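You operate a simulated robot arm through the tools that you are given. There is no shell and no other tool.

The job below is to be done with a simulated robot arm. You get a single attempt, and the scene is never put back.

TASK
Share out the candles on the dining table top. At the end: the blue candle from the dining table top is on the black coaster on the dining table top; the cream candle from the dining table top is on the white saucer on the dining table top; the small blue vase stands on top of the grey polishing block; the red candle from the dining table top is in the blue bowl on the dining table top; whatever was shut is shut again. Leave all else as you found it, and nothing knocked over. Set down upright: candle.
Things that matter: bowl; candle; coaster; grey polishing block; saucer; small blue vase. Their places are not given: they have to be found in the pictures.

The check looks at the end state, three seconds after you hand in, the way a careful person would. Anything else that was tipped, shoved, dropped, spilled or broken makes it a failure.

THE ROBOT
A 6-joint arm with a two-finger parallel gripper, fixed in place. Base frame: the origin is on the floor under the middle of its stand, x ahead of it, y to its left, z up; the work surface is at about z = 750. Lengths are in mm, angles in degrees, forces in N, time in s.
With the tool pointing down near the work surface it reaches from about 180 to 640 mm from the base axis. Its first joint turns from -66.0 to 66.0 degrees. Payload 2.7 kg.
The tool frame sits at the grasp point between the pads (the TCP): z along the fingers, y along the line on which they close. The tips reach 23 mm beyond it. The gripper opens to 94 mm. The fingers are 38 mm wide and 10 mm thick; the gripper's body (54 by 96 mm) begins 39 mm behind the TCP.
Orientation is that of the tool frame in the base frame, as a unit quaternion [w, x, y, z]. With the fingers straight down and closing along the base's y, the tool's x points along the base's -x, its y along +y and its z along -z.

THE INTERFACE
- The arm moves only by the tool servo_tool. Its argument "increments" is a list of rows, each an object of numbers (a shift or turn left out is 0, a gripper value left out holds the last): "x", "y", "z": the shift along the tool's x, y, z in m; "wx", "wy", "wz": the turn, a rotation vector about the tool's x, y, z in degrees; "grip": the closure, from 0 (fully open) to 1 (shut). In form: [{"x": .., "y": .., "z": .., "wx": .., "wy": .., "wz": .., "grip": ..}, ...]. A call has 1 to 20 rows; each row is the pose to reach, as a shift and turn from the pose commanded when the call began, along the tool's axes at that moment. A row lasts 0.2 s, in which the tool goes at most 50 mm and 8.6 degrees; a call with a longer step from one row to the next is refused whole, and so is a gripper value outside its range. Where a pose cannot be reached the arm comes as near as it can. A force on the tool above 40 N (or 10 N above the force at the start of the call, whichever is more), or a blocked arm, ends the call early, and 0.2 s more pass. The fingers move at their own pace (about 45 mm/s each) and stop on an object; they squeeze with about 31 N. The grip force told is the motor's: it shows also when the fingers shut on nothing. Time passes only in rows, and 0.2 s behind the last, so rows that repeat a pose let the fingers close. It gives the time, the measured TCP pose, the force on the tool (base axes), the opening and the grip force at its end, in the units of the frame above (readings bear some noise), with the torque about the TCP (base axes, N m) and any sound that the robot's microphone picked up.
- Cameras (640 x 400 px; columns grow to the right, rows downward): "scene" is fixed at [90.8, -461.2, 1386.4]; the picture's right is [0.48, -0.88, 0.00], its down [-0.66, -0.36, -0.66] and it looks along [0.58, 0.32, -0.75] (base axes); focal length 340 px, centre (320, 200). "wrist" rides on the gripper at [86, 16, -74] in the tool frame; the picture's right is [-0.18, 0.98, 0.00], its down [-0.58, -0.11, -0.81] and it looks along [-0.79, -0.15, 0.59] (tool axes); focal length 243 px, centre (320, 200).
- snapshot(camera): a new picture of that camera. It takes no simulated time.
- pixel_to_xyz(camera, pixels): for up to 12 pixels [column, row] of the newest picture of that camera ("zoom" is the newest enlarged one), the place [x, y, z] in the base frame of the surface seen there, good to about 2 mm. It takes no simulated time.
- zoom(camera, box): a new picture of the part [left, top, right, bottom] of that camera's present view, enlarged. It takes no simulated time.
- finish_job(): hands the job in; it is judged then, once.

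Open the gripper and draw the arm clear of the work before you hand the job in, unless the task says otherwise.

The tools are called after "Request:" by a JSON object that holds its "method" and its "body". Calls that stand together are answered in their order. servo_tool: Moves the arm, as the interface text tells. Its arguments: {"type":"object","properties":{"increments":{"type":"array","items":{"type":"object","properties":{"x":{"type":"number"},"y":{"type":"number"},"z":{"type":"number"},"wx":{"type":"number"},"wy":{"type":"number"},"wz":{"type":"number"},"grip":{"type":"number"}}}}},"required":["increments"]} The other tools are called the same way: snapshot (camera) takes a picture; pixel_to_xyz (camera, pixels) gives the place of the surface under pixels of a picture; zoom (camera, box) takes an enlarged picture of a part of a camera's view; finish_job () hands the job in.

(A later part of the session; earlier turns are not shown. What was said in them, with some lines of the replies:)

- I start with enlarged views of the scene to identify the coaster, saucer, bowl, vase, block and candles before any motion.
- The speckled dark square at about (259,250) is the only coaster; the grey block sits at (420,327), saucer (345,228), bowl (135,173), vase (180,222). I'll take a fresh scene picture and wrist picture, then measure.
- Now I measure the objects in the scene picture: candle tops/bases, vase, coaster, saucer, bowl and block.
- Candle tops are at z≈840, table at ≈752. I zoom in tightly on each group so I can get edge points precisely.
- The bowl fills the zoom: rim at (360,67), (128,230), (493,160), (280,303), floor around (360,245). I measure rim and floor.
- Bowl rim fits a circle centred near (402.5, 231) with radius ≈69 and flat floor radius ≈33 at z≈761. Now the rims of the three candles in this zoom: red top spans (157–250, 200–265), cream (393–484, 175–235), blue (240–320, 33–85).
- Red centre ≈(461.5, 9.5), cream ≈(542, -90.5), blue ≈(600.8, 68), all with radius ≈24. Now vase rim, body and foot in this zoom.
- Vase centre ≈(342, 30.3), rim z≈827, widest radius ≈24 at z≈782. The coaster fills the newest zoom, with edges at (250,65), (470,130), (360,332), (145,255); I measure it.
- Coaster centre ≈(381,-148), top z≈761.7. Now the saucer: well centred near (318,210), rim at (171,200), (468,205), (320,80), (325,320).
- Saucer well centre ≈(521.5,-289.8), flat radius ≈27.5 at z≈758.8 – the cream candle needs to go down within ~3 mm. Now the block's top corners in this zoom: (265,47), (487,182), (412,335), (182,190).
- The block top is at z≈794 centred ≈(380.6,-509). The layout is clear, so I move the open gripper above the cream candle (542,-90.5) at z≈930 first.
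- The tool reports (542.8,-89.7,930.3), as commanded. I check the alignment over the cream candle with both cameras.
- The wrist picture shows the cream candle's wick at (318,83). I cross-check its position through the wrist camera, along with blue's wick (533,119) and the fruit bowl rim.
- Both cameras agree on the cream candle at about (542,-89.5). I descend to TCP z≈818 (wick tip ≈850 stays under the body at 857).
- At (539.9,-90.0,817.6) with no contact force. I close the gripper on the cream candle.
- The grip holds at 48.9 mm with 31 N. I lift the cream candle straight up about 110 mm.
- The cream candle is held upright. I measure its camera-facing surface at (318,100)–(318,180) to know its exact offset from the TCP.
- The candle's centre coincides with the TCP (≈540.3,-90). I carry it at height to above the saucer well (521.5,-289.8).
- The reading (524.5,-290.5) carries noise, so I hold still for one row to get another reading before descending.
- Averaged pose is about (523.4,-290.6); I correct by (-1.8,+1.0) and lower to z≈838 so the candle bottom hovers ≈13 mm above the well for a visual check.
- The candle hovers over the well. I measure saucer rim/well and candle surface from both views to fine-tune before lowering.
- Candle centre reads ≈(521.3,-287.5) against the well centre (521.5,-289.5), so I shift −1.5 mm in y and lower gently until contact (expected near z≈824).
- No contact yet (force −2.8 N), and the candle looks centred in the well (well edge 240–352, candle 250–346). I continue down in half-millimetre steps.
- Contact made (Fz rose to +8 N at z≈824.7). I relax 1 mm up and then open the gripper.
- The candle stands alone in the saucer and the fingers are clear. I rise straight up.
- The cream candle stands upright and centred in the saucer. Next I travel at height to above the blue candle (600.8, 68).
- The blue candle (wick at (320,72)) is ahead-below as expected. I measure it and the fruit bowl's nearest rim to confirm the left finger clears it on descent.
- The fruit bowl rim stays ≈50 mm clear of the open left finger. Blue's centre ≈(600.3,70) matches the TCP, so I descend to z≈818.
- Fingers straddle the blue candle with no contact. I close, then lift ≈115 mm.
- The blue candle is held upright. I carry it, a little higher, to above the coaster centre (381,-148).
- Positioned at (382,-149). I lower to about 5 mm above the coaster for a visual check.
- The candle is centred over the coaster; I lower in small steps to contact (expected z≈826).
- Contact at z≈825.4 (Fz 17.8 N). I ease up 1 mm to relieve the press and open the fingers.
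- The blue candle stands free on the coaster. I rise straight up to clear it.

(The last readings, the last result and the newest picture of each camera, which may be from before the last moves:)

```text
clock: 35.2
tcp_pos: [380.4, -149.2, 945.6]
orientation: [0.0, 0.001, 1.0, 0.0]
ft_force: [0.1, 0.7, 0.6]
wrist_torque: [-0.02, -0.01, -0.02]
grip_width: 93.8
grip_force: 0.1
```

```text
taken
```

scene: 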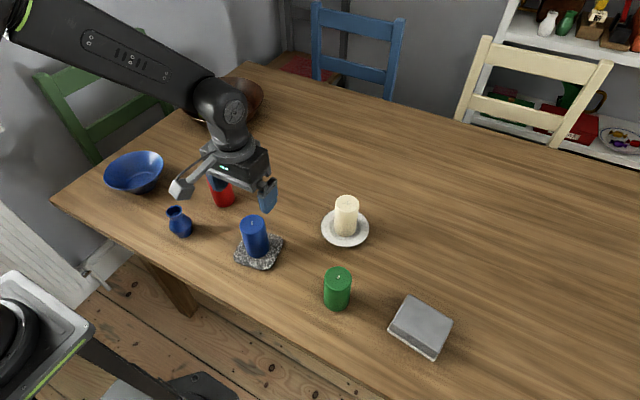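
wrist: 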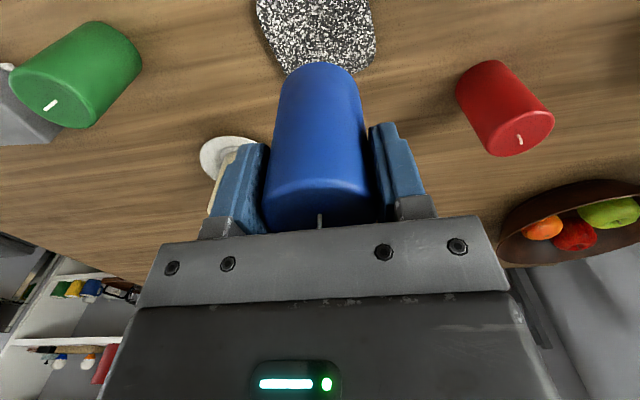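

Blue is upright on the coaster. Now I go to the red candle at (461.5, 9.5), at height.

Request:
{"method": "servo_tool", "body": {"increments": [{"x": -0.008, "y": 0.015}, {"x": -0.024, "y": 0.046}, {"x": -0.04, "y": 0.078}, {"x": -0.056, "y": 0.11}, {"x": -0.07, "y": 0.138}, {"x": -0.079, "y": 0.154}, {"x": -0.0811, "y": 0.1585}, {"x": -0.0811, "y": 0.1585}, {"x": -0.0811, "y": 0.1585}]}}

Request:
{"method": "snapshot", "body": {"camera": "wrist"}}

Request:
{"method": "snapshot", "body": {"camera": "scene"}}

```text
clock: 37.2
tcp_pos: [459.8, 9.6, 946.4]
orientation: [-0.001, 0.0, 1.0, 0.0]
ft_force: [-0.8, 0.1, 0.3]
wrist_torque: [-0.01, -0.02, -0.02]
grip_width: 94.0
grip_force: 0.1
```

```text
taken
```

wrist: 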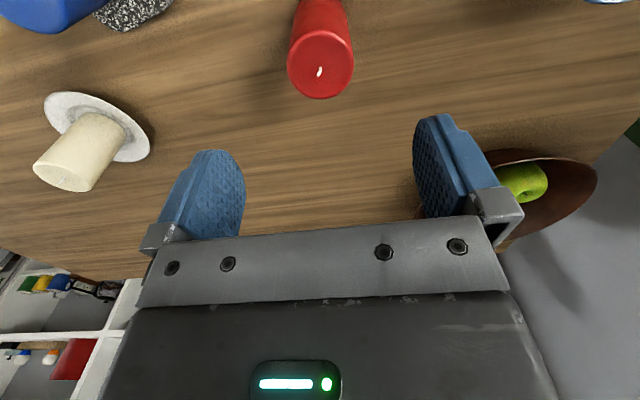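

```text
taken
```

scene: 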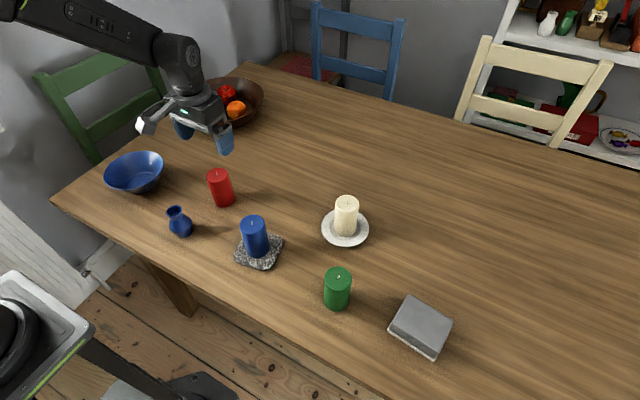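

Wick sits at (319,71) in the wrist view, the same as for the well-aligned blue one. I descend to z≈826, gripping red a bit higher so the fingertips stay above the bowl rim later.

Request:
{"method": "servo_tool", "body": {"increments": [{"x": -0.001, "z": 0.035}, {"x": -0.001, "z": 0.07}, {"x": -0.001, "z": 0.095}, {"x": -0.001, "z": 0.112}, {"x": -0.001, "z": 0.12}, {"x": -0.001, "z": 0.12}]}}

Request:
{"method": "zoom", "body": {"camera": "scene", "box": [150, 120, 270, 240]}}

```text
clock: 38.6
tcp_pos: [462.2, 9.3, 826.1]
orientation: [0.0, 0.0, 1.0, 0.0]
ft_force: [-0.6, -0.1, 0.7]
wrist_torque: [0.0, 0.03, 0.02]
grip_width: 94.0
grip_force: 0.1
```

```text
3.33 times, centred on (210, 180) of scene
```

zoom: 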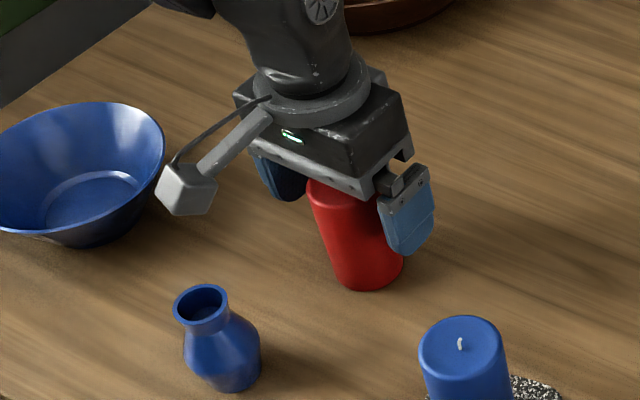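

Fingers straddle red at (462.2, 9.3, 826.1). I close and lift about 115 mm.

Request:
{"method": "servo_tool", "body": {"increments": [{"grip": 1}, {"grip": 1}, {"grip": 1}, {"grip": 1}, {"grip": 1}, {"grip": 1}]}}

Request:
{"method": "servo_tool", "body": {"increments": [{"z": -0.01}, {"z": -0.03}, {"z": -0.055}, {"z": -0.08}, {"z": -0.105}, {"z": -0.115}, {"z": -0.115}]}}

Request:
{"method": "snapshot", "body": {"camera": "wrist"}}

```text
clock: 40.0
tcp_pos: [461.6, 8.2, 826.0]
orientation: [0.0, 0.0, 1.0, 0.0]
ft_force: [-0.2, -0.2, 1.5]
wrist_torque: [-0.02, 0.0, -0.03]
grip_width: 49.2
grip_force: 31.0
```

```text
clock: 41.6
tcp_pos: [462.3, 10.1, 943.3]
orientation: [0.001, -0.001, 1.0, 0.0]
ft_force: [-0.8, -0.7, -1.5]
wrist_torque: [0.01, 0.01, 0.01]
grip_width: 49.0
grip_force: 31.3
```

```text
taken
```

wrist: 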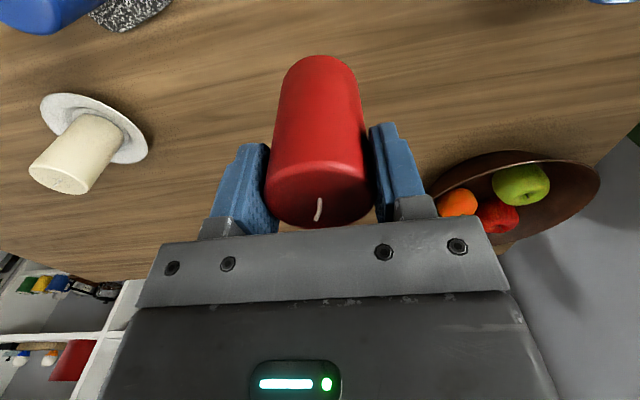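

Red is held upright. I carry it to above the bowl centre (402.5, 231).

Request:
{"method": "servo_tool", "body": {"increments": [{"x": 0.003, "y": 0.012}, {"x": 0.012, "y": 0.044}, {"x": 0.021, "y": 0.078}, {"x": 0.03, "y": 0.112}, {"x": 0.039, "y": 0.146}, {"x": 0.048, "y": 0.18}, {"x": 0.056, "y": 0.21}, {"x": 0.0593, "y": 0.2217}, {"x": 0.0593, "y": 0.2217}, {"x": 0.0593, "y": 0.2217}]}}

Request:
{"method": "snapshot", "body": {"camera": "scene"}}

Request:
{"method": "snapshot", "body": {"camera": "wrist"}}

```text
clock: 43.8
tcp_pos: [402.6, 232.4, 943.2]
orientation: [-0.001, 0.0, 1.0, 0.0]
ft_force: [-0.9, -0.6, -1.0]
wrist_torque: [0.0, 0.0, -0.01]
grip_width: 49.3
grip_force: 31.0
```

```text
taken
```

scene: 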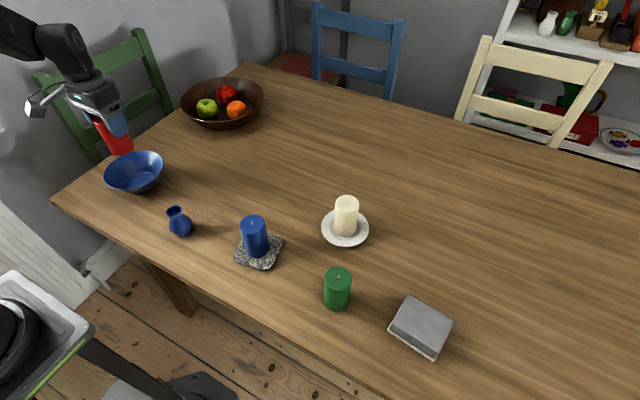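

```text
taken
```

wrist: 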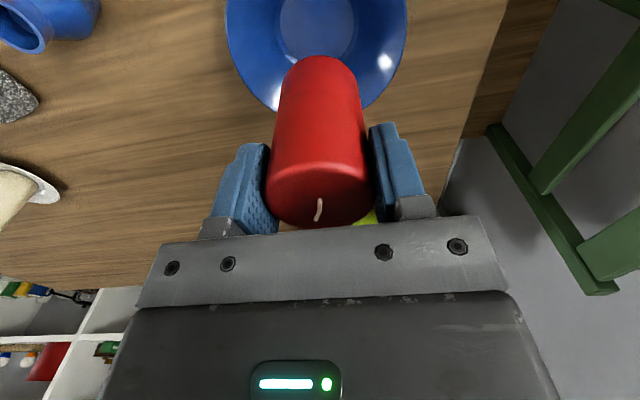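

The candle is above the bowl. I lower until its bottom is just above the rim (TCP z≈888) and check the centring.

Request:
{"method": "servo_tool", "body": {"increments": [{"z": 0.02}, {"z": 0.04}, {"z": 0.052}, {"z": 0.055}, {"z": 0.055}]}}

Request:
{"method": "zoom", "body": {"camera": "scene", "box": [85, 115, 185, 205]}}

Request:
{"method": "snapshot", "body": {"camera": "wrist"}}

```text
clock: 45.0
tcp_pos: [403.0, 231.1, 886.4]
orientation: [0.0, 0.0, 1.0, -0.001]
ft_force: [0.9, -0.1, -1.0]
wrist_torque: [0.02, -0.02, -0.02]
grip_width: 49.2
grip_force: 31.5
```

```text
4.44 times, centred on (135, 160) of scene
```

zoom: 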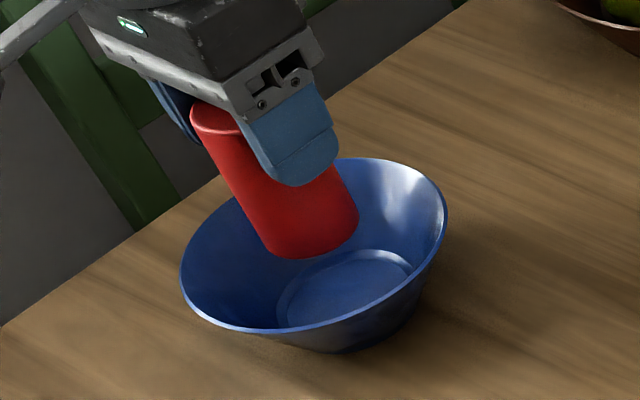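

```text
taken
```

wrist: 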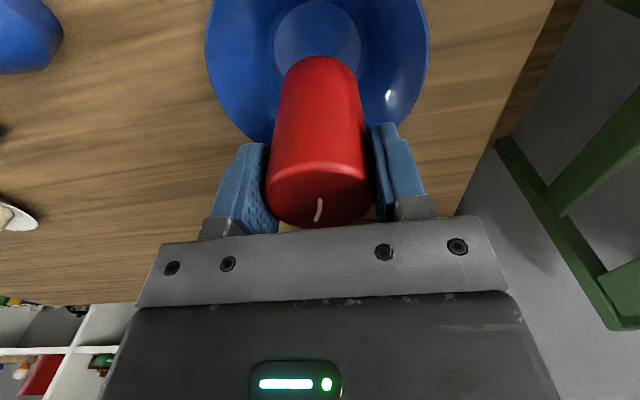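

I check with the wrist view: bowl rim at (208,50) and (426,50), floor edges (276,40), (360,40), and the candle's front surface.

Request:
{"method": "pixel_to_xyz", "body": {"camera": "wrist", "pixels": [[209, 50], [425, 50], [220, 90], [415, 95], [255, 132], [277, 40], [358, 40], [318, 10], [318, 80], [318, 120], [290, 110], [345, 110]]}}

```text
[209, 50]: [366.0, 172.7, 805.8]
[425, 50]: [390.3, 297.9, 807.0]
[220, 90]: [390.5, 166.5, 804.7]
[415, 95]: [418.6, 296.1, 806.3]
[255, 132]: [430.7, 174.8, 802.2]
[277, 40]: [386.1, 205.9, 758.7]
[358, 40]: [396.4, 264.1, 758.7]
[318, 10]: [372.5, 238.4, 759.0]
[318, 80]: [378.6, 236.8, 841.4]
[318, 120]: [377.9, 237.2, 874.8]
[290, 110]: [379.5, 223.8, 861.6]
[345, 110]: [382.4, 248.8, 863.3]
```

Candle centre ≈(402.3,231.5) versus floor centre ≈(402.5,232), radius ≈31 – good. I lower to z≈838, then creep to contact.

Request:
{"method": "servo_tool", "body": {"increments": [{"z": 0.015}, {"z": 0.03}, {"z": 0.042}, {"z": 0.047}, {"z": 0.0485}, {"z": 0.0495}, {"z": 0.0505}, {"z": 0.0515}, {"z": 0.052}, {"z": 0.052}]}}

Request:
{"method": "zoom", "body": {"camera": "scene", "box": [85, 115, 185, 205]}}

```text
clock: 47.2
tcp_pos: [402.1, 231.1, 834.5]
orientation: [0.0, 0.0, 1.0, 0.0]
ft_force: [0.9, 0.3, -2.3]
wrist_torque: [-0.02, -0.01, 0.02]
grip_width: 49.3
grip_force: 30.8
```

```text
4.44 times, centred on (135, 160) of scene
```

zoom: 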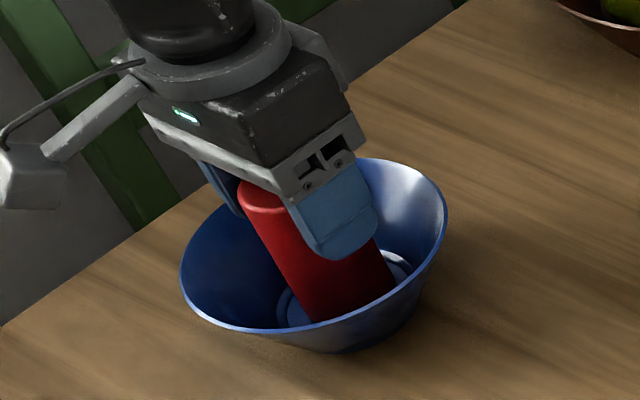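

No contact yet at z≈834.5 (Fz −2.3 N). I continue down in half-millimetre steps.

Request:
{"method": "servo_tool", "body": {"increments": [{"z": 0.0005}, {"z": 0.001}, {"z": 0.0015}, {"z": 0.002}, {"z": 0.002}]}}

```text
clock: 48.4
tcp_pos: [403.9, 230.0, 833.9]
orientation: [0.002, 0.0, 1.0, 0.0]
ft_force: [-4.1, 2.3, 22.0]
wrist_torque: [0.08, 0.27, -0.12]
grip_width: 49.4
grip_force: 31.6
```

Contact with the bowl floor at z≈833.9 (Fz 22 N). I ease up 1.2 mm and open the fingers partway (≈70 mm), staying inside the rim.

Request:
{"method": "servo_tool", "body": {"increments": [{"z": -0.0012, "grip": 1}, {"z": -0.0012, "grip": 1}, {"z": -0.0012, "grip": 0.42}, {"z": -0.0012, "grip": 0.35}, {"z": -0.0012, "grip": 0.25}, {"z": -0.0012, "grip": 0.25}, {"z": -0.0012, "grip": 0.25}, {"z": -0.0012, "grip": 0.25}]}}

Request:
{"method": "zoom", "body": {"camera": "scene", "box": [85, 115, 185, 205]}}

```text
clock: 50.2
tcp_pos: [403.1, 230.1, 832.6]
orientation: [0.001, 0.0, 1.0, 0.0]
ft_force: [-0.3, 0.5, 0.0]
wrist_torque: [0.0, 0.02, 0.01]
grip_width: 70.4
grip_force: 0.0
```

```text
4.44 times, centred on (135, 160) of scene
```

zoom: 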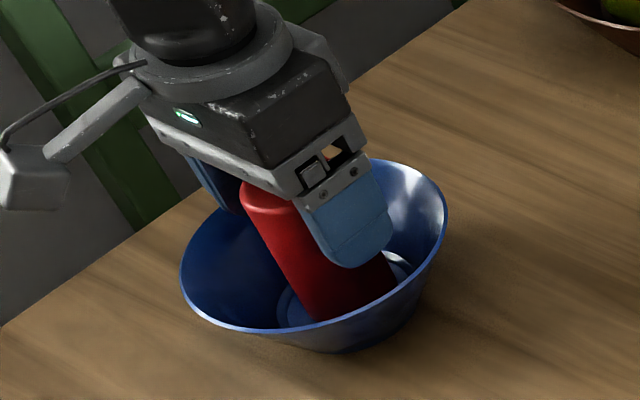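

Red is released and standing. I rise straight up.

Request:
{"method": "servo_tool", "body": {"increments": [{"z": -0.008}, {"z": -0.025}, {"z": -0.05}, {"z": -0.08}, {"z": -0.105}, {"z": -0.112}, {"z": -0.112}]}}

Request:
{"method": "snapshot", "body": {"camera": "scene"}}

Request:
{"method": "zoom", "body": {"camera": "scene", "box": [85, 125, 185, 215]}}

```text
clock: 51.8
tcp_pos: [402.5, 230.2, 945.3]
orientation: [0.0, 0.001, 1.0, 0.0]
ft_force: [0.3, -0.1, 0.1]
wrist_torque: [0.01, 0.03, 0.03]
grip_width: 70.5
grip_force: 0.0
```

```text
taken
```

scene: 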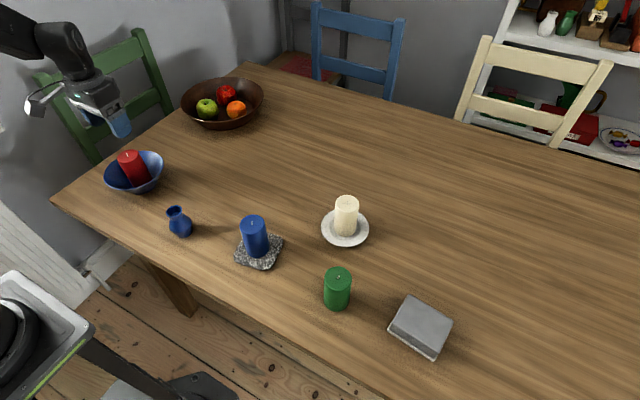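

```text
4.44 times, centred on (135, 170) of scene
```

zoom: 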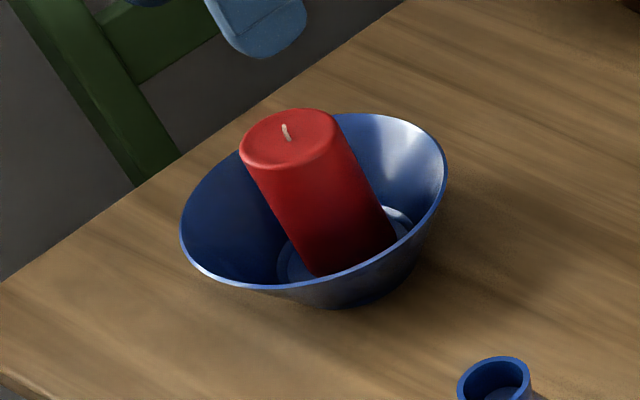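

Red sits in the bowl; perspective makes it appear slanted, so I verify it is level by measuring its top at several points.

Request:
{"method": "pixel_to_xyz", "body": {"camera": "zoom", "pixels": [[250, 148], [330, 132], [310, 115], [285, 162], [285, 128], [268, 122], [320, 270], [392, 238]]}}

```text
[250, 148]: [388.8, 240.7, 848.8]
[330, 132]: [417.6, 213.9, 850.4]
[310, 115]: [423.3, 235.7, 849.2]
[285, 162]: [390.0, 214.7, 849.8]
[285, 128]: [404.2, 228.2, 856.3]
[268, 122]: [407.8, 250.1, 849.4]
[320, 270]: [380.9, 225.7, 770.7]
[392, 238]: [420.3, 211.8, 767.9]
```

Red's top is level (848.8–850.4), so it is upright. Next the vase: I travel at height to above (342, 30.3).

Request:
{"method": "servo_tool", "body": {"increments": [{"x": 0.003, "y": -0.012}, {"x": 0.014, "y": -0.046}, {"x": 0.026, "y": -0.086}, {"x": 0.037, "y": -0.122}, {"x": 0.048, "y": -0.158}, {"x": 0.056, "y": -0.186}, {"x": 0.06, "y": -0.197}, {"x": 0.0605, "y": -0.1999}, {"x": 0.0605, "y": -0.1999}, {"x": 0.0605, "y": -0.1999}]}}

Request:
{"method": "snapshot", "body": {"camera": "wrist"}}

Request:
{"method": "snapshot", "body": {"camera": "scene"}}

```text
clock: 54.0
tcp_pos: [340.4, 30.5, 943.3]
orientation: [0.0, 0.0, 1.0, 0.0]
ft_force: [0.3, 0.7, -0.5]
wrist_torque: [0.03, 0.01, -0.01]
grip_width: 70.3
grip_force: 0.1
```

```text
taken
```

wrist: 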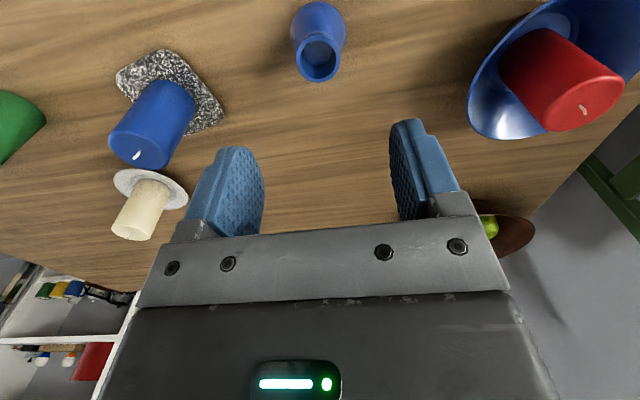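

```text
taken
```

scene: 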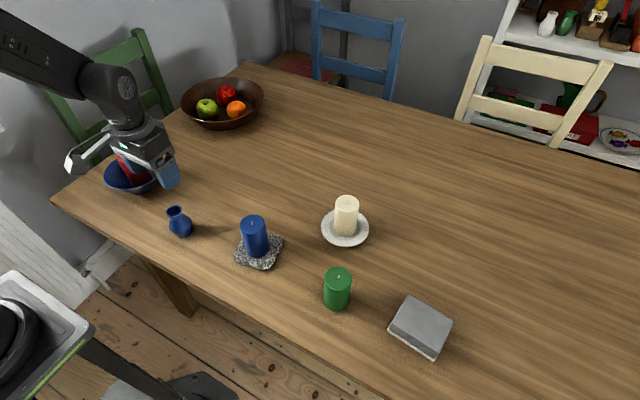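

The vase mouth appears at (318,60), laterally centred. I zoom the wrist view to measure the rim precisely.

Request:
{"method": "zoom", "body": {"camera": "wrist", "box": [270, 0, 370, 90]}}

```text
4.44 times, centred on (320, 45) of wrist
```

zoom: 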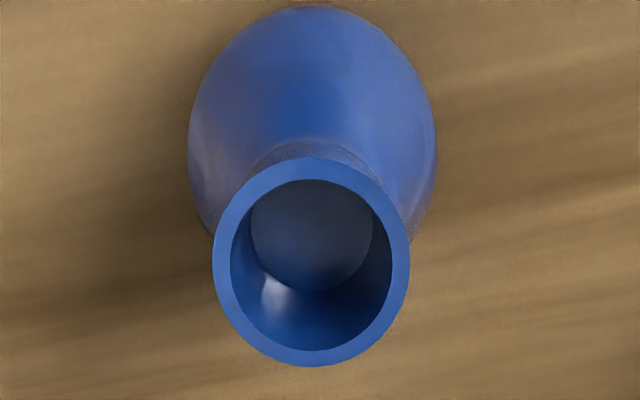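

The rim spans (213–410, 157–367) in the zoom. I measure points on it and on the body.

Request:
{"method": "pixel_to_xyz", "body": {"camera": "zoom", "pixels": [[221, 260], [401, 255], [310, 167], [310, 358], [250, 190], [370, 190], [250, 335], [375, 330], [320, 240], [320, 60], [195, 130], [430, 140]]}}

```text
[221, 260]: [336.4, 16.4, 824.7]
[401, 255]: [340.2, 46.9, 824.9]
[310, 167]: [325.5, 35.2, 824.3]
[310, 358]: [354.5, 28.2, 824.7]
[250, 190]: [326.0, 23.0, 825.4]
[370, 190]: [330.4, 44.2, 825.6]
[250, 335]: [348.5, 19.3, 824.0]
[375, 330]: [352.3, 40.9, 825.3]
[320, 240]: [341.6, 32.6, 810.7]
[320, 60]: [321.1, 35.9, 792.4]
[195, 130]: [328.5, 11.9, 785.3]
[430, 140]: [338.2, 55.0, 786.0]
```

Wrist and scene estimates average to (340.6, 31.0), matching the TCP. I descend to z≈832 to grip the vase at its rim/neck (tips at ≈809, above the shoulder), so it hangs stably.

Request:
{"method": "servo_tool", "body": {"increments": [{"y": 0.0005, "z": 0.03}, {"y": 0.0005, "z": 0.06}, {"y": 0.0005, "z": 0.085}, {"y": 0.0005, "z": 0.102}, {"y": 0.0005, "z": 0.11}, {"y": 0.0005, "z": 0.112}, {"y": 0.0005, "z": 0.112}]}}

Request:
{"method": "zoom", "body": {"camera": "scene", "box": [130, 170, 230, 250]}}

Request:
{"method": "snapshot", "body": {"camera": "wrist"}}

```text
clock: 55.6
tcp_pos: [343.2, 31.9, 833.0]
orientation: [0.001, 0.0, 1.0, 0.0]
ft_force: [-0.2, 1.2, 0.1]
wrist_torque: [0.0, 0.04, 0.01]
grip_width: 70.6
grip_force: 0.1
```

```text
5.00 times, centred on (180, 210) of scene
```

zoom: 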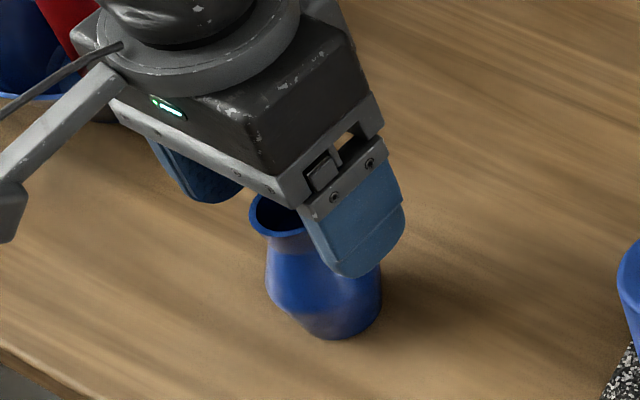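

```text
taken
```

wrist: 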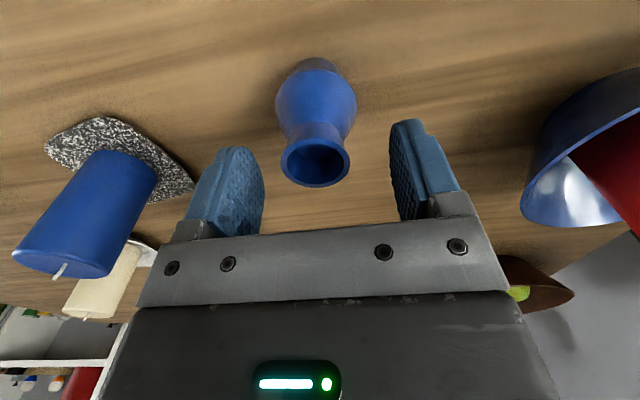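

The mouth is between the pads at (315,163). I measure rim y-extents once more at this close range before closing.

Request:
{"method": "pixel_to_xyz", "body": {"camera": "wrist", "pixels": [[283, 163], [347, 161], [315, 141], [315, 185], [262, 190], [393, 190], [250, 155], [395, 140]]}}

```text
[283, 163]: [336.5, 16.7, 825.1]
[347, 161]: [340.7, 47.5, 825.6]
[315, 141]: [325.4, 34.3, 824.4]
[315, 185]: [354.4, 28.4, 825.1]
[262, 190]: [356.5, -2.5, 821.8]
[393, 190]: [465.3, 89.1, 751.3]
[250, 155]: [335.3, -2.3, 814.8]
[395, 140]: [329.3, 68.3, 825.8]
```

Rim centre y≈31.8 vs pad midpoint ≈33 – within a millimetre. I shift −0.7 mm in y and close on the neck.

Request:
{"method": "servo_tool", "body": {"increments": [{"y": -0.0007, "grip": 0.25}, {"y": -0.0007, "grip": 0.4}, {"y": -0.0007, "grip": 0.55}, {"y": -0.0007, "grip": 0.62}, {"y": -0.0007, "grip": 1}, {"y": -0.0007, "grip": 1}, {"y": -0.0007, "grip": 1}, {"y": -0.0007, "grip": 1}]}}

Request:
{"method": "zoom", "body": {"camera": "scene", "box": [130, 170, 230, 250]}}

Request:
{"method": "snapshot", "body": {"camera": "wrist"}}

```text
clock: 57.4
tcp_pos: [342.8, 30.6, 834.0]
orientation: [-0.001, -0.001, 1.0, -0.001]
ft_force: [0.1, -0.6, 2.1]
wrist_torque: [0.04, 0.01, 0.04]
grip_width: 36.5
grip_force: 31.6
```

```text
5.00 times, centred on (180, 210) of scene
```

zoom: 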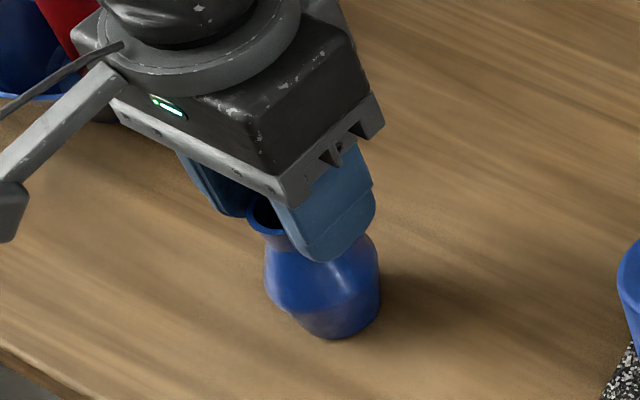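

```text
taken
```

wrist: 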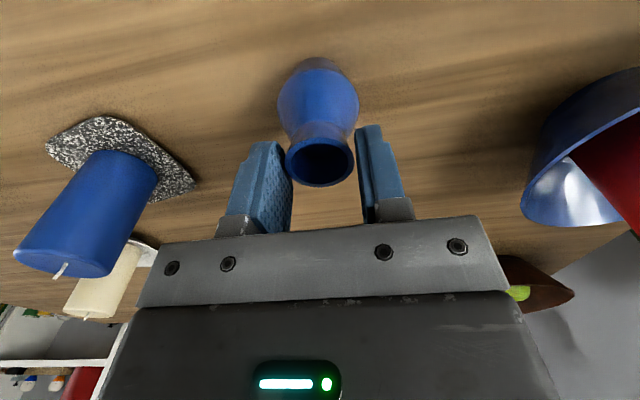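

The width stopped at 36.5 mm, wider than the 32 mm rim, so the tips are bearing on a sloped part. A grip at the widest part of the body is safer: I reopen to 70 mm and go down to z≈795 (body underside ≈834, rim ≈827).

Request:
{"method": "servo_tool", "body": {"increments": [{"grip": 0.5}, {"grip": 0.25}, {"grip": 0.25}, {"grip": 0.25}, {"grip": 0.25}]}}

Request:
{"method": "snapshot", "body": {"camera": "wrist"}}

```text
clock: 58.6
tcp_pos: [343.2, 31.8, 833.4]
orientation: [0.001, 0.0, 1.0, -0.001]
ft_force: [0.3, -0.4, -0.1]
wrist_torque: [0.0, 0.0, 0.03]
grip_width: 70.4
grip_force: 0.0
```

```text
taken
```

wrist: 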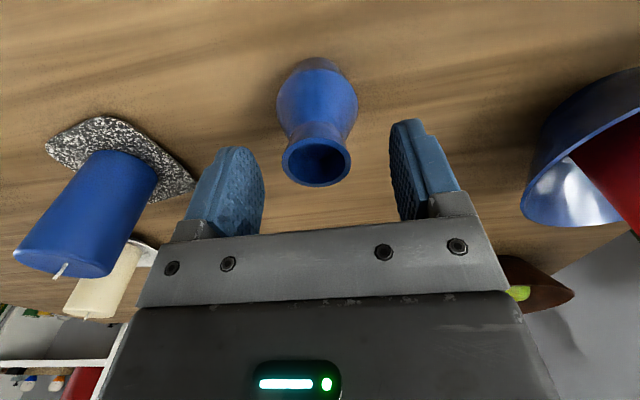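

The vase still stands, centred between the pads. I descend to z≈795 with a −2 mm x correction.

Request:
{"method": "servo_tool", "body": {"increments": [{"x": 0.001, "z": 0.008}, {"x": 0.002, "z": 0.018}, {"x": 0.002, "z": 0.027}, {"x": 0.002, "z": 0.034}, {"x": 0.002, "z": 0.0385}, {"x": 0.002, "z": 0.0385}]}}

Request:
{"method": "zoom", "body": {"camera": "scene", "box": [130, 170, 230, 250]}}

Request:
{"method": "snapshot", "body": {"camera": "wrist"}}

```text
clock: 60.0
tcp_pos: [339.8, 30.8, 794.7]
orientation: [0.001, 0.0, 1.0, 0.0]
ft_force: [0.5, -0.5, -0.1]
wrist_torque: [0.0, 0.03, 0.0]
grip_width: 70.5
grip_force: 0.0
```

```text
5.00 times, centred on (180, 210) of scene
```

zoom: 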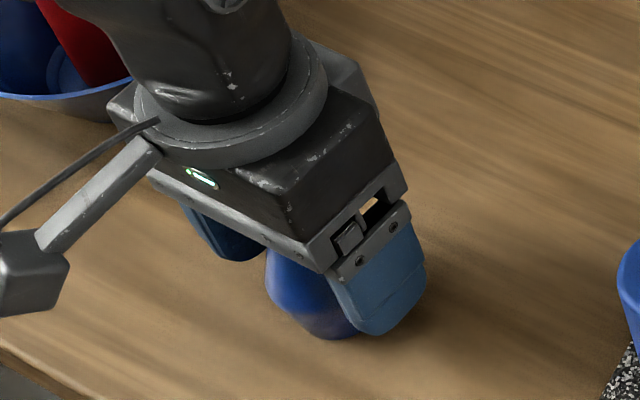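

```text
taken
```

wrist: 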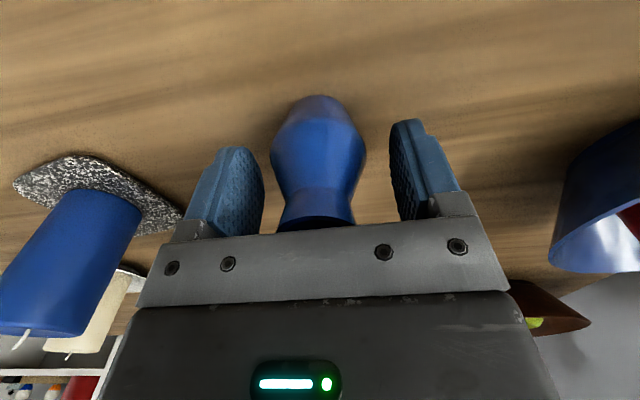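

No contact with the body above; the widest part (270–364 px) lies between the pads. I close on it.

Request:
{"method": "servo_tool", "body": {"increments": [{"grip": 0.35}, {"grip": 0.45}, {"grip": 1}, {"grip": 1}, {"grip": 1}, {"grip": 1}, {"grip": 1}]}}

Request:
{"method": "snapshot", "body": {"camera": "wrist"}}

```text
clock: 61.6
tcp_pos: [340.9, 30.6, 794.9]
orientation: [0.001, 0.0, 1.0, 0.0]
ft_force: [0.6, -0.2, 0.2]
wrist_torque: [0.01, -0.03, -0.01]
grip_width: 48.9
grip_force: 30.8
```

```text
taken
```

wrist: 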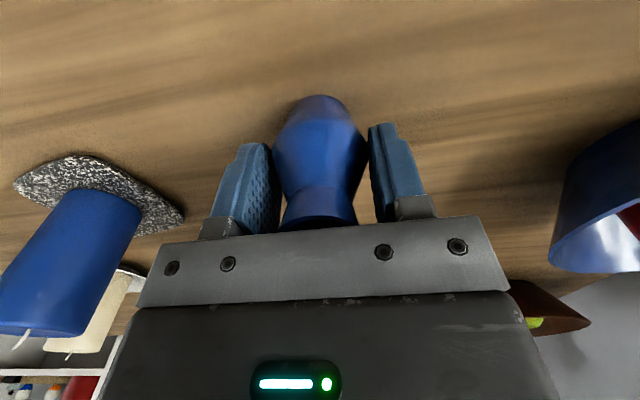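

The grip closed at 48.9 mm – the full body diameter. I lift just 15 mm first to check that the vase stays put.

Request:
{"method": "servo_tool", "body": {"increments": [{"z": -0.004}, {"z": -0.009}, {"z": -0.015}, {"z": -0.015}, {"z": -0.015}, {"z": -0.015}]}}

Request:
{"method": "snapshot", "body": {"camera": "wrist"}}

Request:
{"method": "zoom", "body": {"camera": "scene", "box": [130, 170, 230, 250]}}

```text
clock: 63.0
tcp_pos: [339.2, 32.0, 810.8]
orientation: [-0.001, 0.0, 1.0, 0.0]
ft_force: [-0.1, 0.3, -1.9]
wrist_torque: [-0.02, 0.05, 0.02]
grip_width: 49.0
grip_force: 30.6
```

```text
taken
```

wrist: 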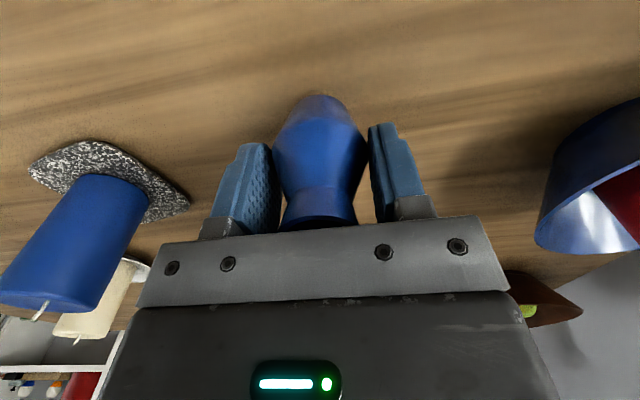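

```text
5.00 times, centred on (180, 210) of scene
```

zoom: 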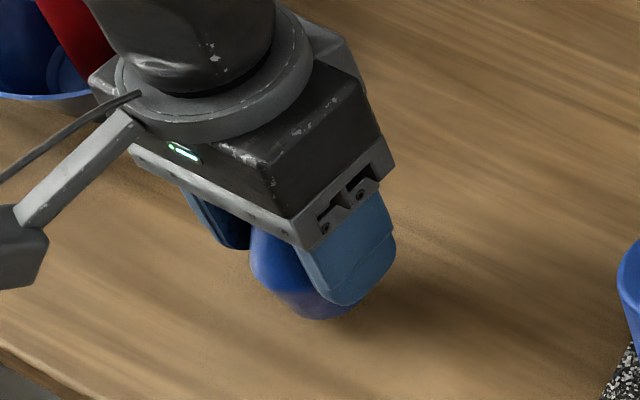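

The vase is held steadily with no rotation. I lift on to z≈945.

Request:
{"method": "servo_tool", "body": {"increments": [{"z": -0.015}, {"z": -0.04}, {"z": -0.065}, {"z": -0.09}, {"z": -0.115}, {"z": -0.13}, {"z": -0.135}, {"z": -0.135}]}}

Request:
{"method": "snapshot", "body": {"camera": "wrist"}}

```text
clock: 64.8
tcp_pos: [340.1, 30.2, 944.2]
orientation: [0.0, 0.0, 1.0, 0.0]
ft_force: [-0.6, -0.2, -0.4]
wrist_torque: [-0.02, -0.01, 0.02]
grip_width: 49.0
grip_force: 31.0
```

```text
taken
```

wrist: 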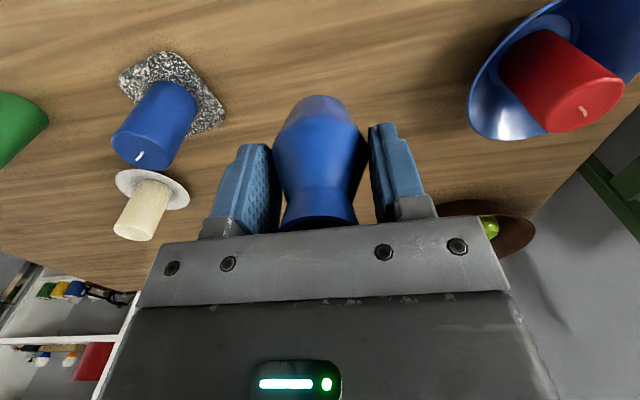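

The vase is steady in hand. I carry it at z≈945 over the table towards the block, stopping first near (372,-440).

Request:
{"method": "servo_tool", "body": {"increments": [{"x": -0.001, "y": -0.01}, {"x": -0.003, "y": -0.035}, {"x": -0.005, "y": -0.068}, {"x": -0.007, "y": -0.102}, {"x": -0.009, "y": -0.136}, {"x": -0.011, "y": -0.17}, {"x": -0.013, "y": -0.204}, {"x": -0.016, "y": -0.238}, {"x": -0.018, "y": -0.272}, {"x": -0.02, "y": -0.306}, {"x": -0.023, "y": -0.34}, {"x": -0.025, "y": -0.374}, {"x": -0.027, "y": -0.408}, {"x": -0.029, "y": -0.438}, {"x": -0.031, "y": -0.46}, {"x": -0.0317, "y": -0.4707}, {"x": -0.0317, "y": -0.4707}, {"x": -0.0317, "y": -0.4707}]}}

Request:
{"method": "snapshot", "body": {"camera": "scene"}}

Request:
{"method": "snapshot", "body": {"camera": "wrist"}}

```text
clock: 68.6
tcp_pos: [371.6, -438.8, 943.1]
orientation: [-0.001, -0.001, 1.0, 0.0]
ft_force: [-0.7, 0.4, -0.7]
wrist_torque: [0.02, 0.02, -0.03]
grip_width: 48.8
grip_force: 30.7
```

```text
taken
```

scene: 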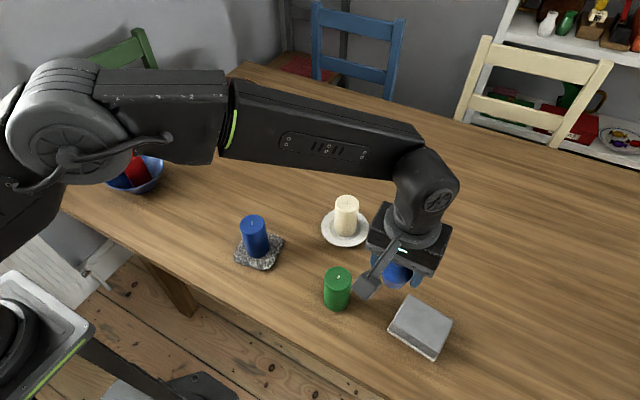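

```text
taken
```

wrist: 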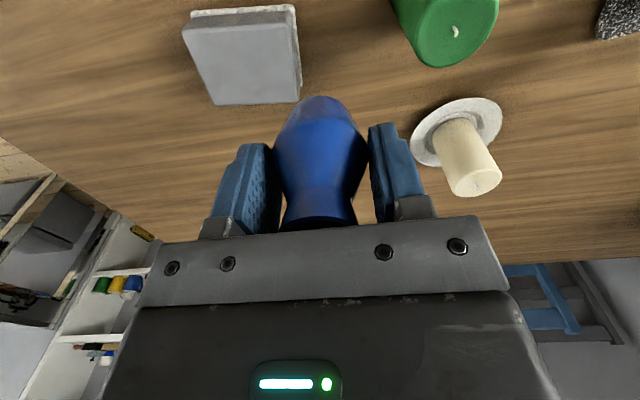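

Arrived at (371.6,-438.8). The camera arm is clear of the green candle. I move the last 63 mm to above the block (376,-502).

Request:
{"method": "servo_tool", "body": {"increments": [{"x": -0.001, "y": -0.01}, {"x": -0.002, "y": -0.03}, {"x": -0.0035, "y": -0.05}, {"x": -0.0044, "y": -0.06}, {"x": -0.0044, "y": -0.0635}, {"x": -0.0044, "y": -0.0635}, {"x": -0.0044, "y": -0.0635}]}}

Request:
{"method": "snapshot", "body": {"camera": "scene"}}

Request:
{"method": "snapshot", "body": {"camera": "wrist"}}

```text
clock: 70.2
tcp_pos: [375.6, -503.2, 943.9]
orientation: [0.0, 0.0, 1.0, 0.0]
ft_force: [-0.7, -0.2, -1.0]
wrist_torque: [0.0, -0.03, 0.03]
grip_width: 48.9
grip_force: 30.9
```

```text
taken
```

scene: 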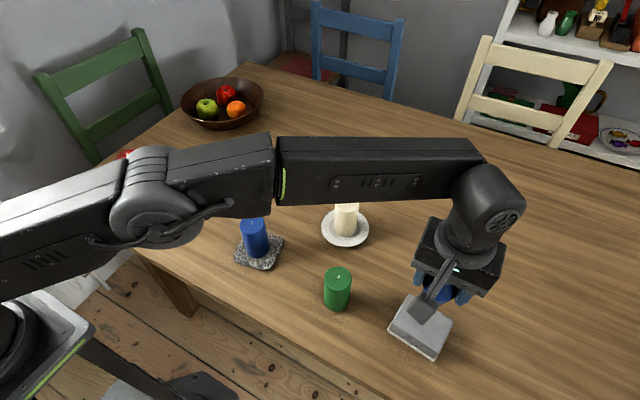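

```text
taken
```

wrist: 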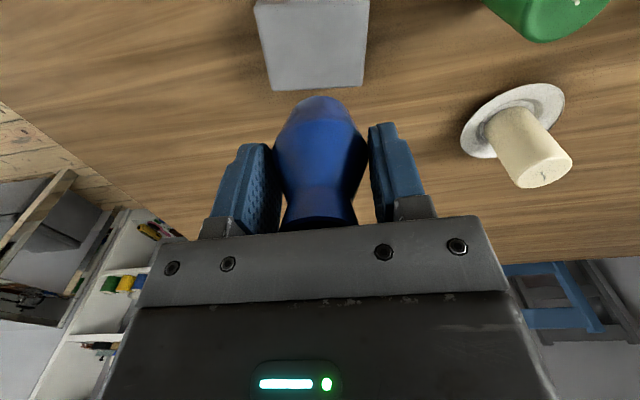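

Reached (375.6,-503.2), over the block. I lower 98 mm to hover ≈9 mm above the block's top.

Request:
{"method": "servo_tool", "body": {"increments": [{"z": 0.02}, {"z": 0.045}, {"z": 0.068}, {"z": 0.086}, {"z": 0.095}, {"z": 0.098}, {"z": 0.098}]}}

Request:
{"method": "zoom", "body": {"camera": "scene", "box": [370, 260, 480, 370]}}

Request:
{"method": "snapshot", "body": {"camera": "wrist"}}

```text
clock: 71.8
tcp_pos: [377.2, -503.2, 846.4]
orientation: [0.0, -0.001, 1.0, 0.0]
ft_force: [-0.4, -0.1, -1.2]
wrist_torque: [0.01, 0.0, 0.0]
grip_width: 48.9
grip_force: 30.9
```

```text
3.64 times, centred on (425, 315) of scene
```

zoom: 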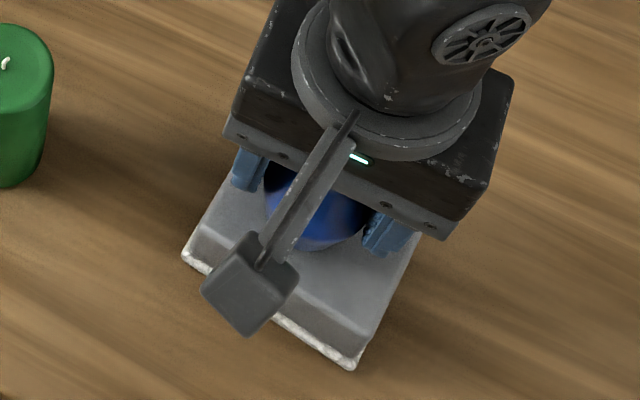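

```text
taken
```

wrist: 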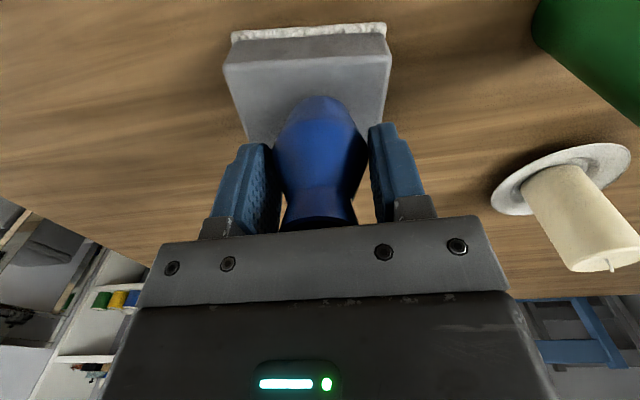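

The vase hovers above the block. I measure the block's top edges and the vase's lower surface in the wrist view to confirm the centring.

Request:
{"method": "pixel_to_xyz", "body": {"camera": "wrist", "pixels": [[230, 72], [388, 62], [250, 135], [378, 115], [318, 80], [318, 92], [318, 100], [318, 120], [318, 140], [290, 130], [350, 130], [318, 150]]}}

```text
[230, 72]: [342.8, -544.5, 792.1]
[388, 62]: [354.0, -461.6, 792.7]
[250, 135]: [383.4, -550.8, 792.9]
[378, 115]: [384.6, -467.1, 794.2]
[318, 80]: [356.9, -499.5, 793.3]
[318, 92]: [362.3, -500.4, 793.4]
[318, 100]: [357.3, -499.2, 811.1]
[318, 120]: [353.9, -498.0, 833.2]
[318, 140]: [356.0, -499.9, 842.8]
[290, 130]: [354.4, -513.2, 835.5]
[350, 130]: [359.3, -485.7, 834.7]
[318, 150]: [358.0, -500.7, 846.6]
```

Vase centre ≈(377.3,-502.5) with base radius 18 is well within the block top (x≈350–411, y≈-464…-550). I lower slowly to contact, expected near z≈836.

Request:
{"method": "servo_tool", "body": {"increments": [{"z": 0.003}, {"z": 0.006}, {"z": 0.0075}, {"z": 0.0083}, {"z": 0.009}, {"z": 0.0095}, {"z": 0.0095}]}}

```text
clock: 73.4
tcp_pos: [375.3, -503.6, 838.1]
orientation: [0.0, 0.0, 1.0, 0.0]
ft_force: [0.0, 0.2, -1.5]
wrist_torque: [-0.04, -0.05, -0.02]
grip_width: 49.2
grip_force: 31.4
```

Still no contact at z≈838 reading. I continue in half-millimetre steps.

Request:
{"method": "servo_tool", "body": {"increments": [{"z": 0.0005}, {"z": 0.001}, {"z": 0.0015}, {"z": 0.0015}]}}

```text
clock: 74.4
tcp_pos: [377.2, -502.9, 836.3]
orientation: [0.001, 0.0, 1.0, -0.001]
ft_force: [0.3, 0.9, 2.7]
wrist_torque: [0.06, 0.02, 0.01]
grip_width: 49.2
grip_force: 30.8
```

Light contact has begun (Fz +2.7 N). I press 0.6 mm more to seat the base flat.

Request:
{"method": "servo_tool", "body": {"increments": [{"z": 0.0003}, {"z": 0.0006}, {"z": 0.0006}]}}

```text
clock: 75.2
tcp_pos: [376.4, -505.2, 836.5]
orientation: [0.0, 0.0, 1.0, -0.001]
ft_force: [-0.7, 1.8, 8.8]
wrist_torque: [0.14, 0.01, 0.01]
grip_width: 49.0
grip_force: 31.0
```

Seated (Fz 8.8 N). I ease up 0.6 mm and open to ≈70 mm.

Request:
{"method": "servo_tool", "body": {"increments": [{"z": -0.0006, "grip": 1}, {"z": -0.0006, "grip": 1}, {"z": -0.0006, "grip": 0.44}, {"z": -0.0006, "grip": 0.38}, {"z": -0.0006, "grip": 0.25}, {"z": -0.0006, "grip": 0.25}, {"z": -0.0006, "grip": 0.25}, {"z": -0.0006, "grip": 0.25}]}}

Request:
{"method": "snapshot", "body": {"camera": "wrist"}}

Request:
{"method": "zoom", "body": {"camera": "scene", "box": [370, 260, 480, 370]}}

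```text
clock: 77.0
tcp_pos: [375.6, -503.7, 836.4]
orientation: [0.0, 0.0, 1.0, -0.001]
ft_force: [-0.5, 0.6, 0.7]
wrist_torque: [-0.02, 0.01, -0.03]
grip_width: 70.6
grip_force: 0.0
```

```text
taken
```

wrist: 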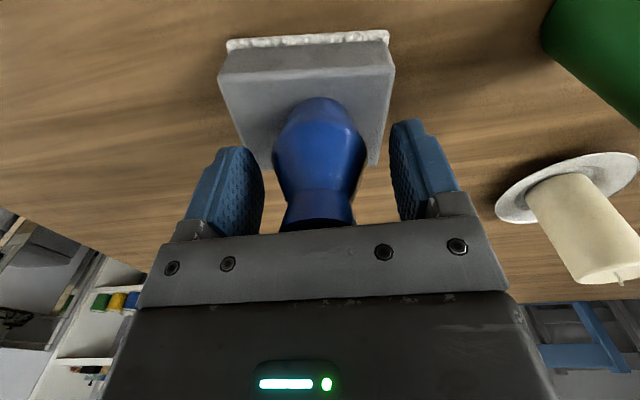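

```text
3.64 times, centred on (425, 315) of scene
```

zoom: 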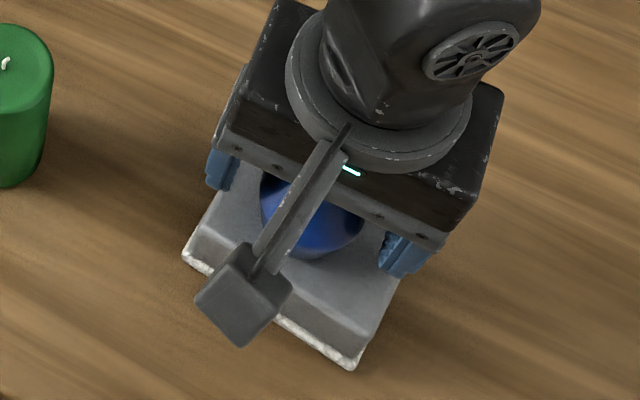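

The vase stands on the block, fingers clear of it on both sides. I rise straight up.

Request:
{"method": "servo_tool", "body": {"increments": [{"z": -0.005}, {"z": -0.015}, {"z": -0.035}, {"z": -0.06}, {"z": -0.09}, {"z": -0.11}, {"z": -0.115}, {"z": -0.115}]}}

Request:
{"method": "snapshot", "body": {"camera": "scene"}}

Request:
{"method": "snapshot", "body": {"camera": "wrist"}}

```text
clock: 78.8
tcp_pos: [376.2, -502.5, 950.2]
orientation: [0.0, 0.0, 1.0, 0.0]
ft_force: [0.3, -0.2, -0.1]
wrist_torque: [-0.02, 0.03, 0.0]
grip_width: 70.5
grip_force: 0.2
```

```text
taken
```

scene: 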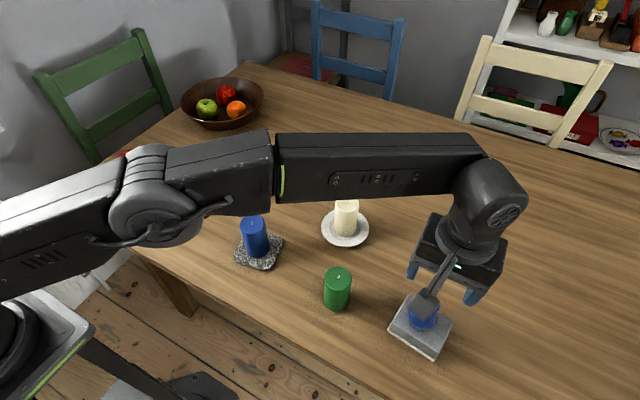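

```text
taken
```

wrist: 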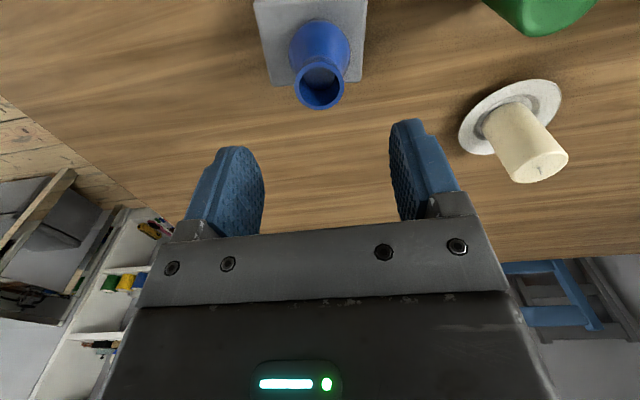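

The vase stands upright on the block. I raise the arm and draw it back to its starting area with the gripper open.

Request:
{"method": "servo_tool", "body": {"increments": [{"z": -0.03, "grip": 0.0}, {"z": -0.065}, {"z": -0.1}, {"x": -0.001, "y": 0.02, "z": -0.12}, {"x": -0.002, "y": 0.05, "z": -0.124}, {"x": -0.003, "y": 0.09, "z": -0.124}, {"x": -0.004, "y": 0.13, "z": -0.124}, {"x": -0.005, "y": 0.17, "z": -0.124}, {"x": -0.006, "y": 0.21, "z": -0.124}, {"x": -0.007, "y": 0.25, "z": -0.124}, {"x": -0.008, "y": 0.285, "z": -0.124}, {"x": -0.009, "y": 0.31, "z": -0.124}, {"x": -0.0095, "y": 0.32, "z": -0.124}, {"x": -0.0095, "y": 0.32, "z": -0.124}]}}

Request:
{"method": "snapshot", "body": {"camera": "scene"}}

Request:
{"method": "zoom", "body": {"camera": "scene", "box": [300, 180, 480, 370]}}

Request:
{"method": "zoom", "body": {"camera": "scene", "box": [80, 100, 300, 290]}}

```text
clock: 81.8
tcp_pos: [385.9, -182.5, 1075.6]
orientation: [0.0, 0.0, 1.0, -0.001]
ft_force: [0.7, -0.1, 0.5]
wrist_torque: [0.03, -0.01, 0.02]
grip_width: 93.8
grip_force: 0.0
out of reach, approached as far as the arm can: row 3
```

```text
taken
```

scene: 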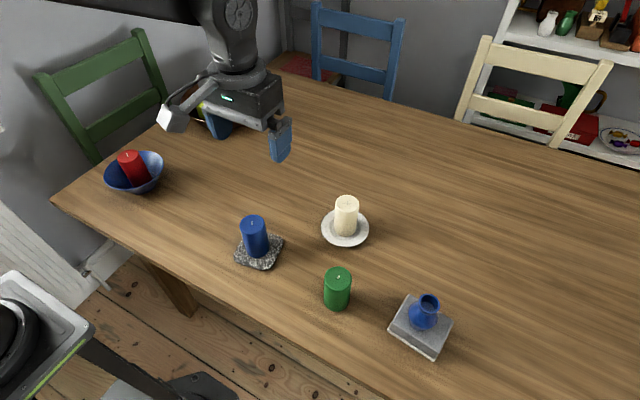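

```text
2.11 times, centred on (390, 275) of scene
```

zoom: 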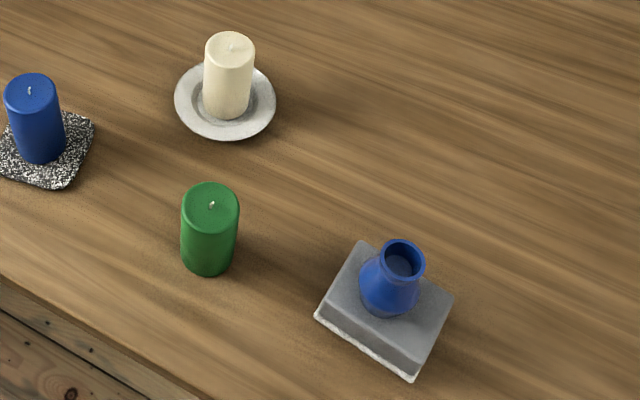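

```text
2.11 times, centred on (190, 195) of scene
```

zoom: 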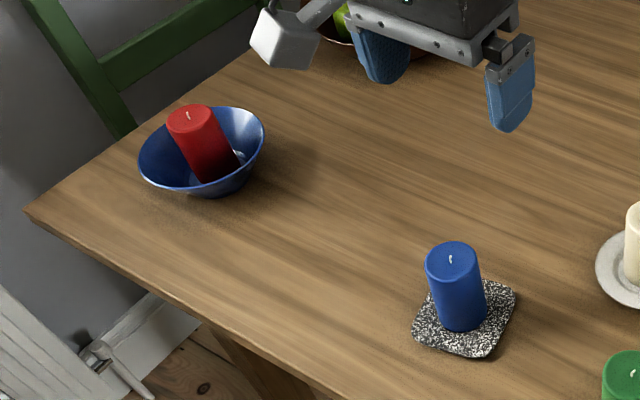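

All placements look right. As a last check I measure levelness of the cream and blue candle tops and vase rim in the first kind of view.

Request:
{"method": "zoom", "body": {"camera": "scene", "box": [310, 185, 380, 255]}}

Request:
{"method": "pixel_to_xyz", "body": {"camera": "scene", "pixels": [[338, 200], [355, 200], [346, 206], [346, 196], [244, 222], [262, 221], [253, 229], [253, 217], [421, 300], [436, 302], [430, 295], [426, 310]]}}

```text
5.71 times, centred on (345, 220) of scene
```

zoom: 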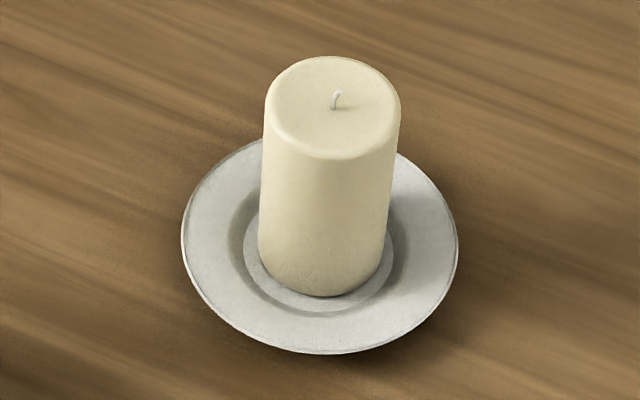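

```text
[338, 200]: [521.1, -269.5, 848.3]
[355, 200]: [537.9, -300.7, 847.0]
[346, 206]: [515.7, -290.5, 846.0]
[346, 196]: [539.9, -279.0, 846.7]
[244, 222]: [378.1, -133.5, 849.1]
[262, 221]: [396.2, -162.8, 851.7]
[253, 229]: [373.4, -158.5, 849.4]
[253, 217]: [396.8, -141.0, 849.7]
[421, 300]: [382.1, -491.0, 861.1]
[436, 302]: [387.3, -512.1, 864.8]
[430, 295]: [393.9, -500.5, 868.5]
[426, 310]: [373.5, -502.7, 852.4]
```

Tops are level (cream 846–848, blue 849–852), the vase rim is at ≈868 on the block, nothing else moved, and the arm is clear with the gripper open. I hand the job in.

Request:
{"method": "finish_job", "body": {}}

```text
The job is handed in.
```

The job is handed in, with all four items placed as asked and the arm drawn clear with its gripper open.

- **Cream candle:** it stands upright in the well of the white saucer, and its top measured level.
- **Blue candle:** it stands upright at the centre of the coaster, and its top measured level. I took the speckled black-and-white square to be the black coaster, because it was the only coaster I could see.
- **Red candle:** it stands upright on the floor of the blue bowl, and its top measured level.
- **Small blue vase:** it stands on the grey polishing block, about 7 mm off the block's centre, with its whole base well inside the edges.

The final pictures show nothing else moved or knocked over. Nothing had to be opened, so there was nothing to shut again. The hand-in gave no verdict, so I can't say how the check came out.
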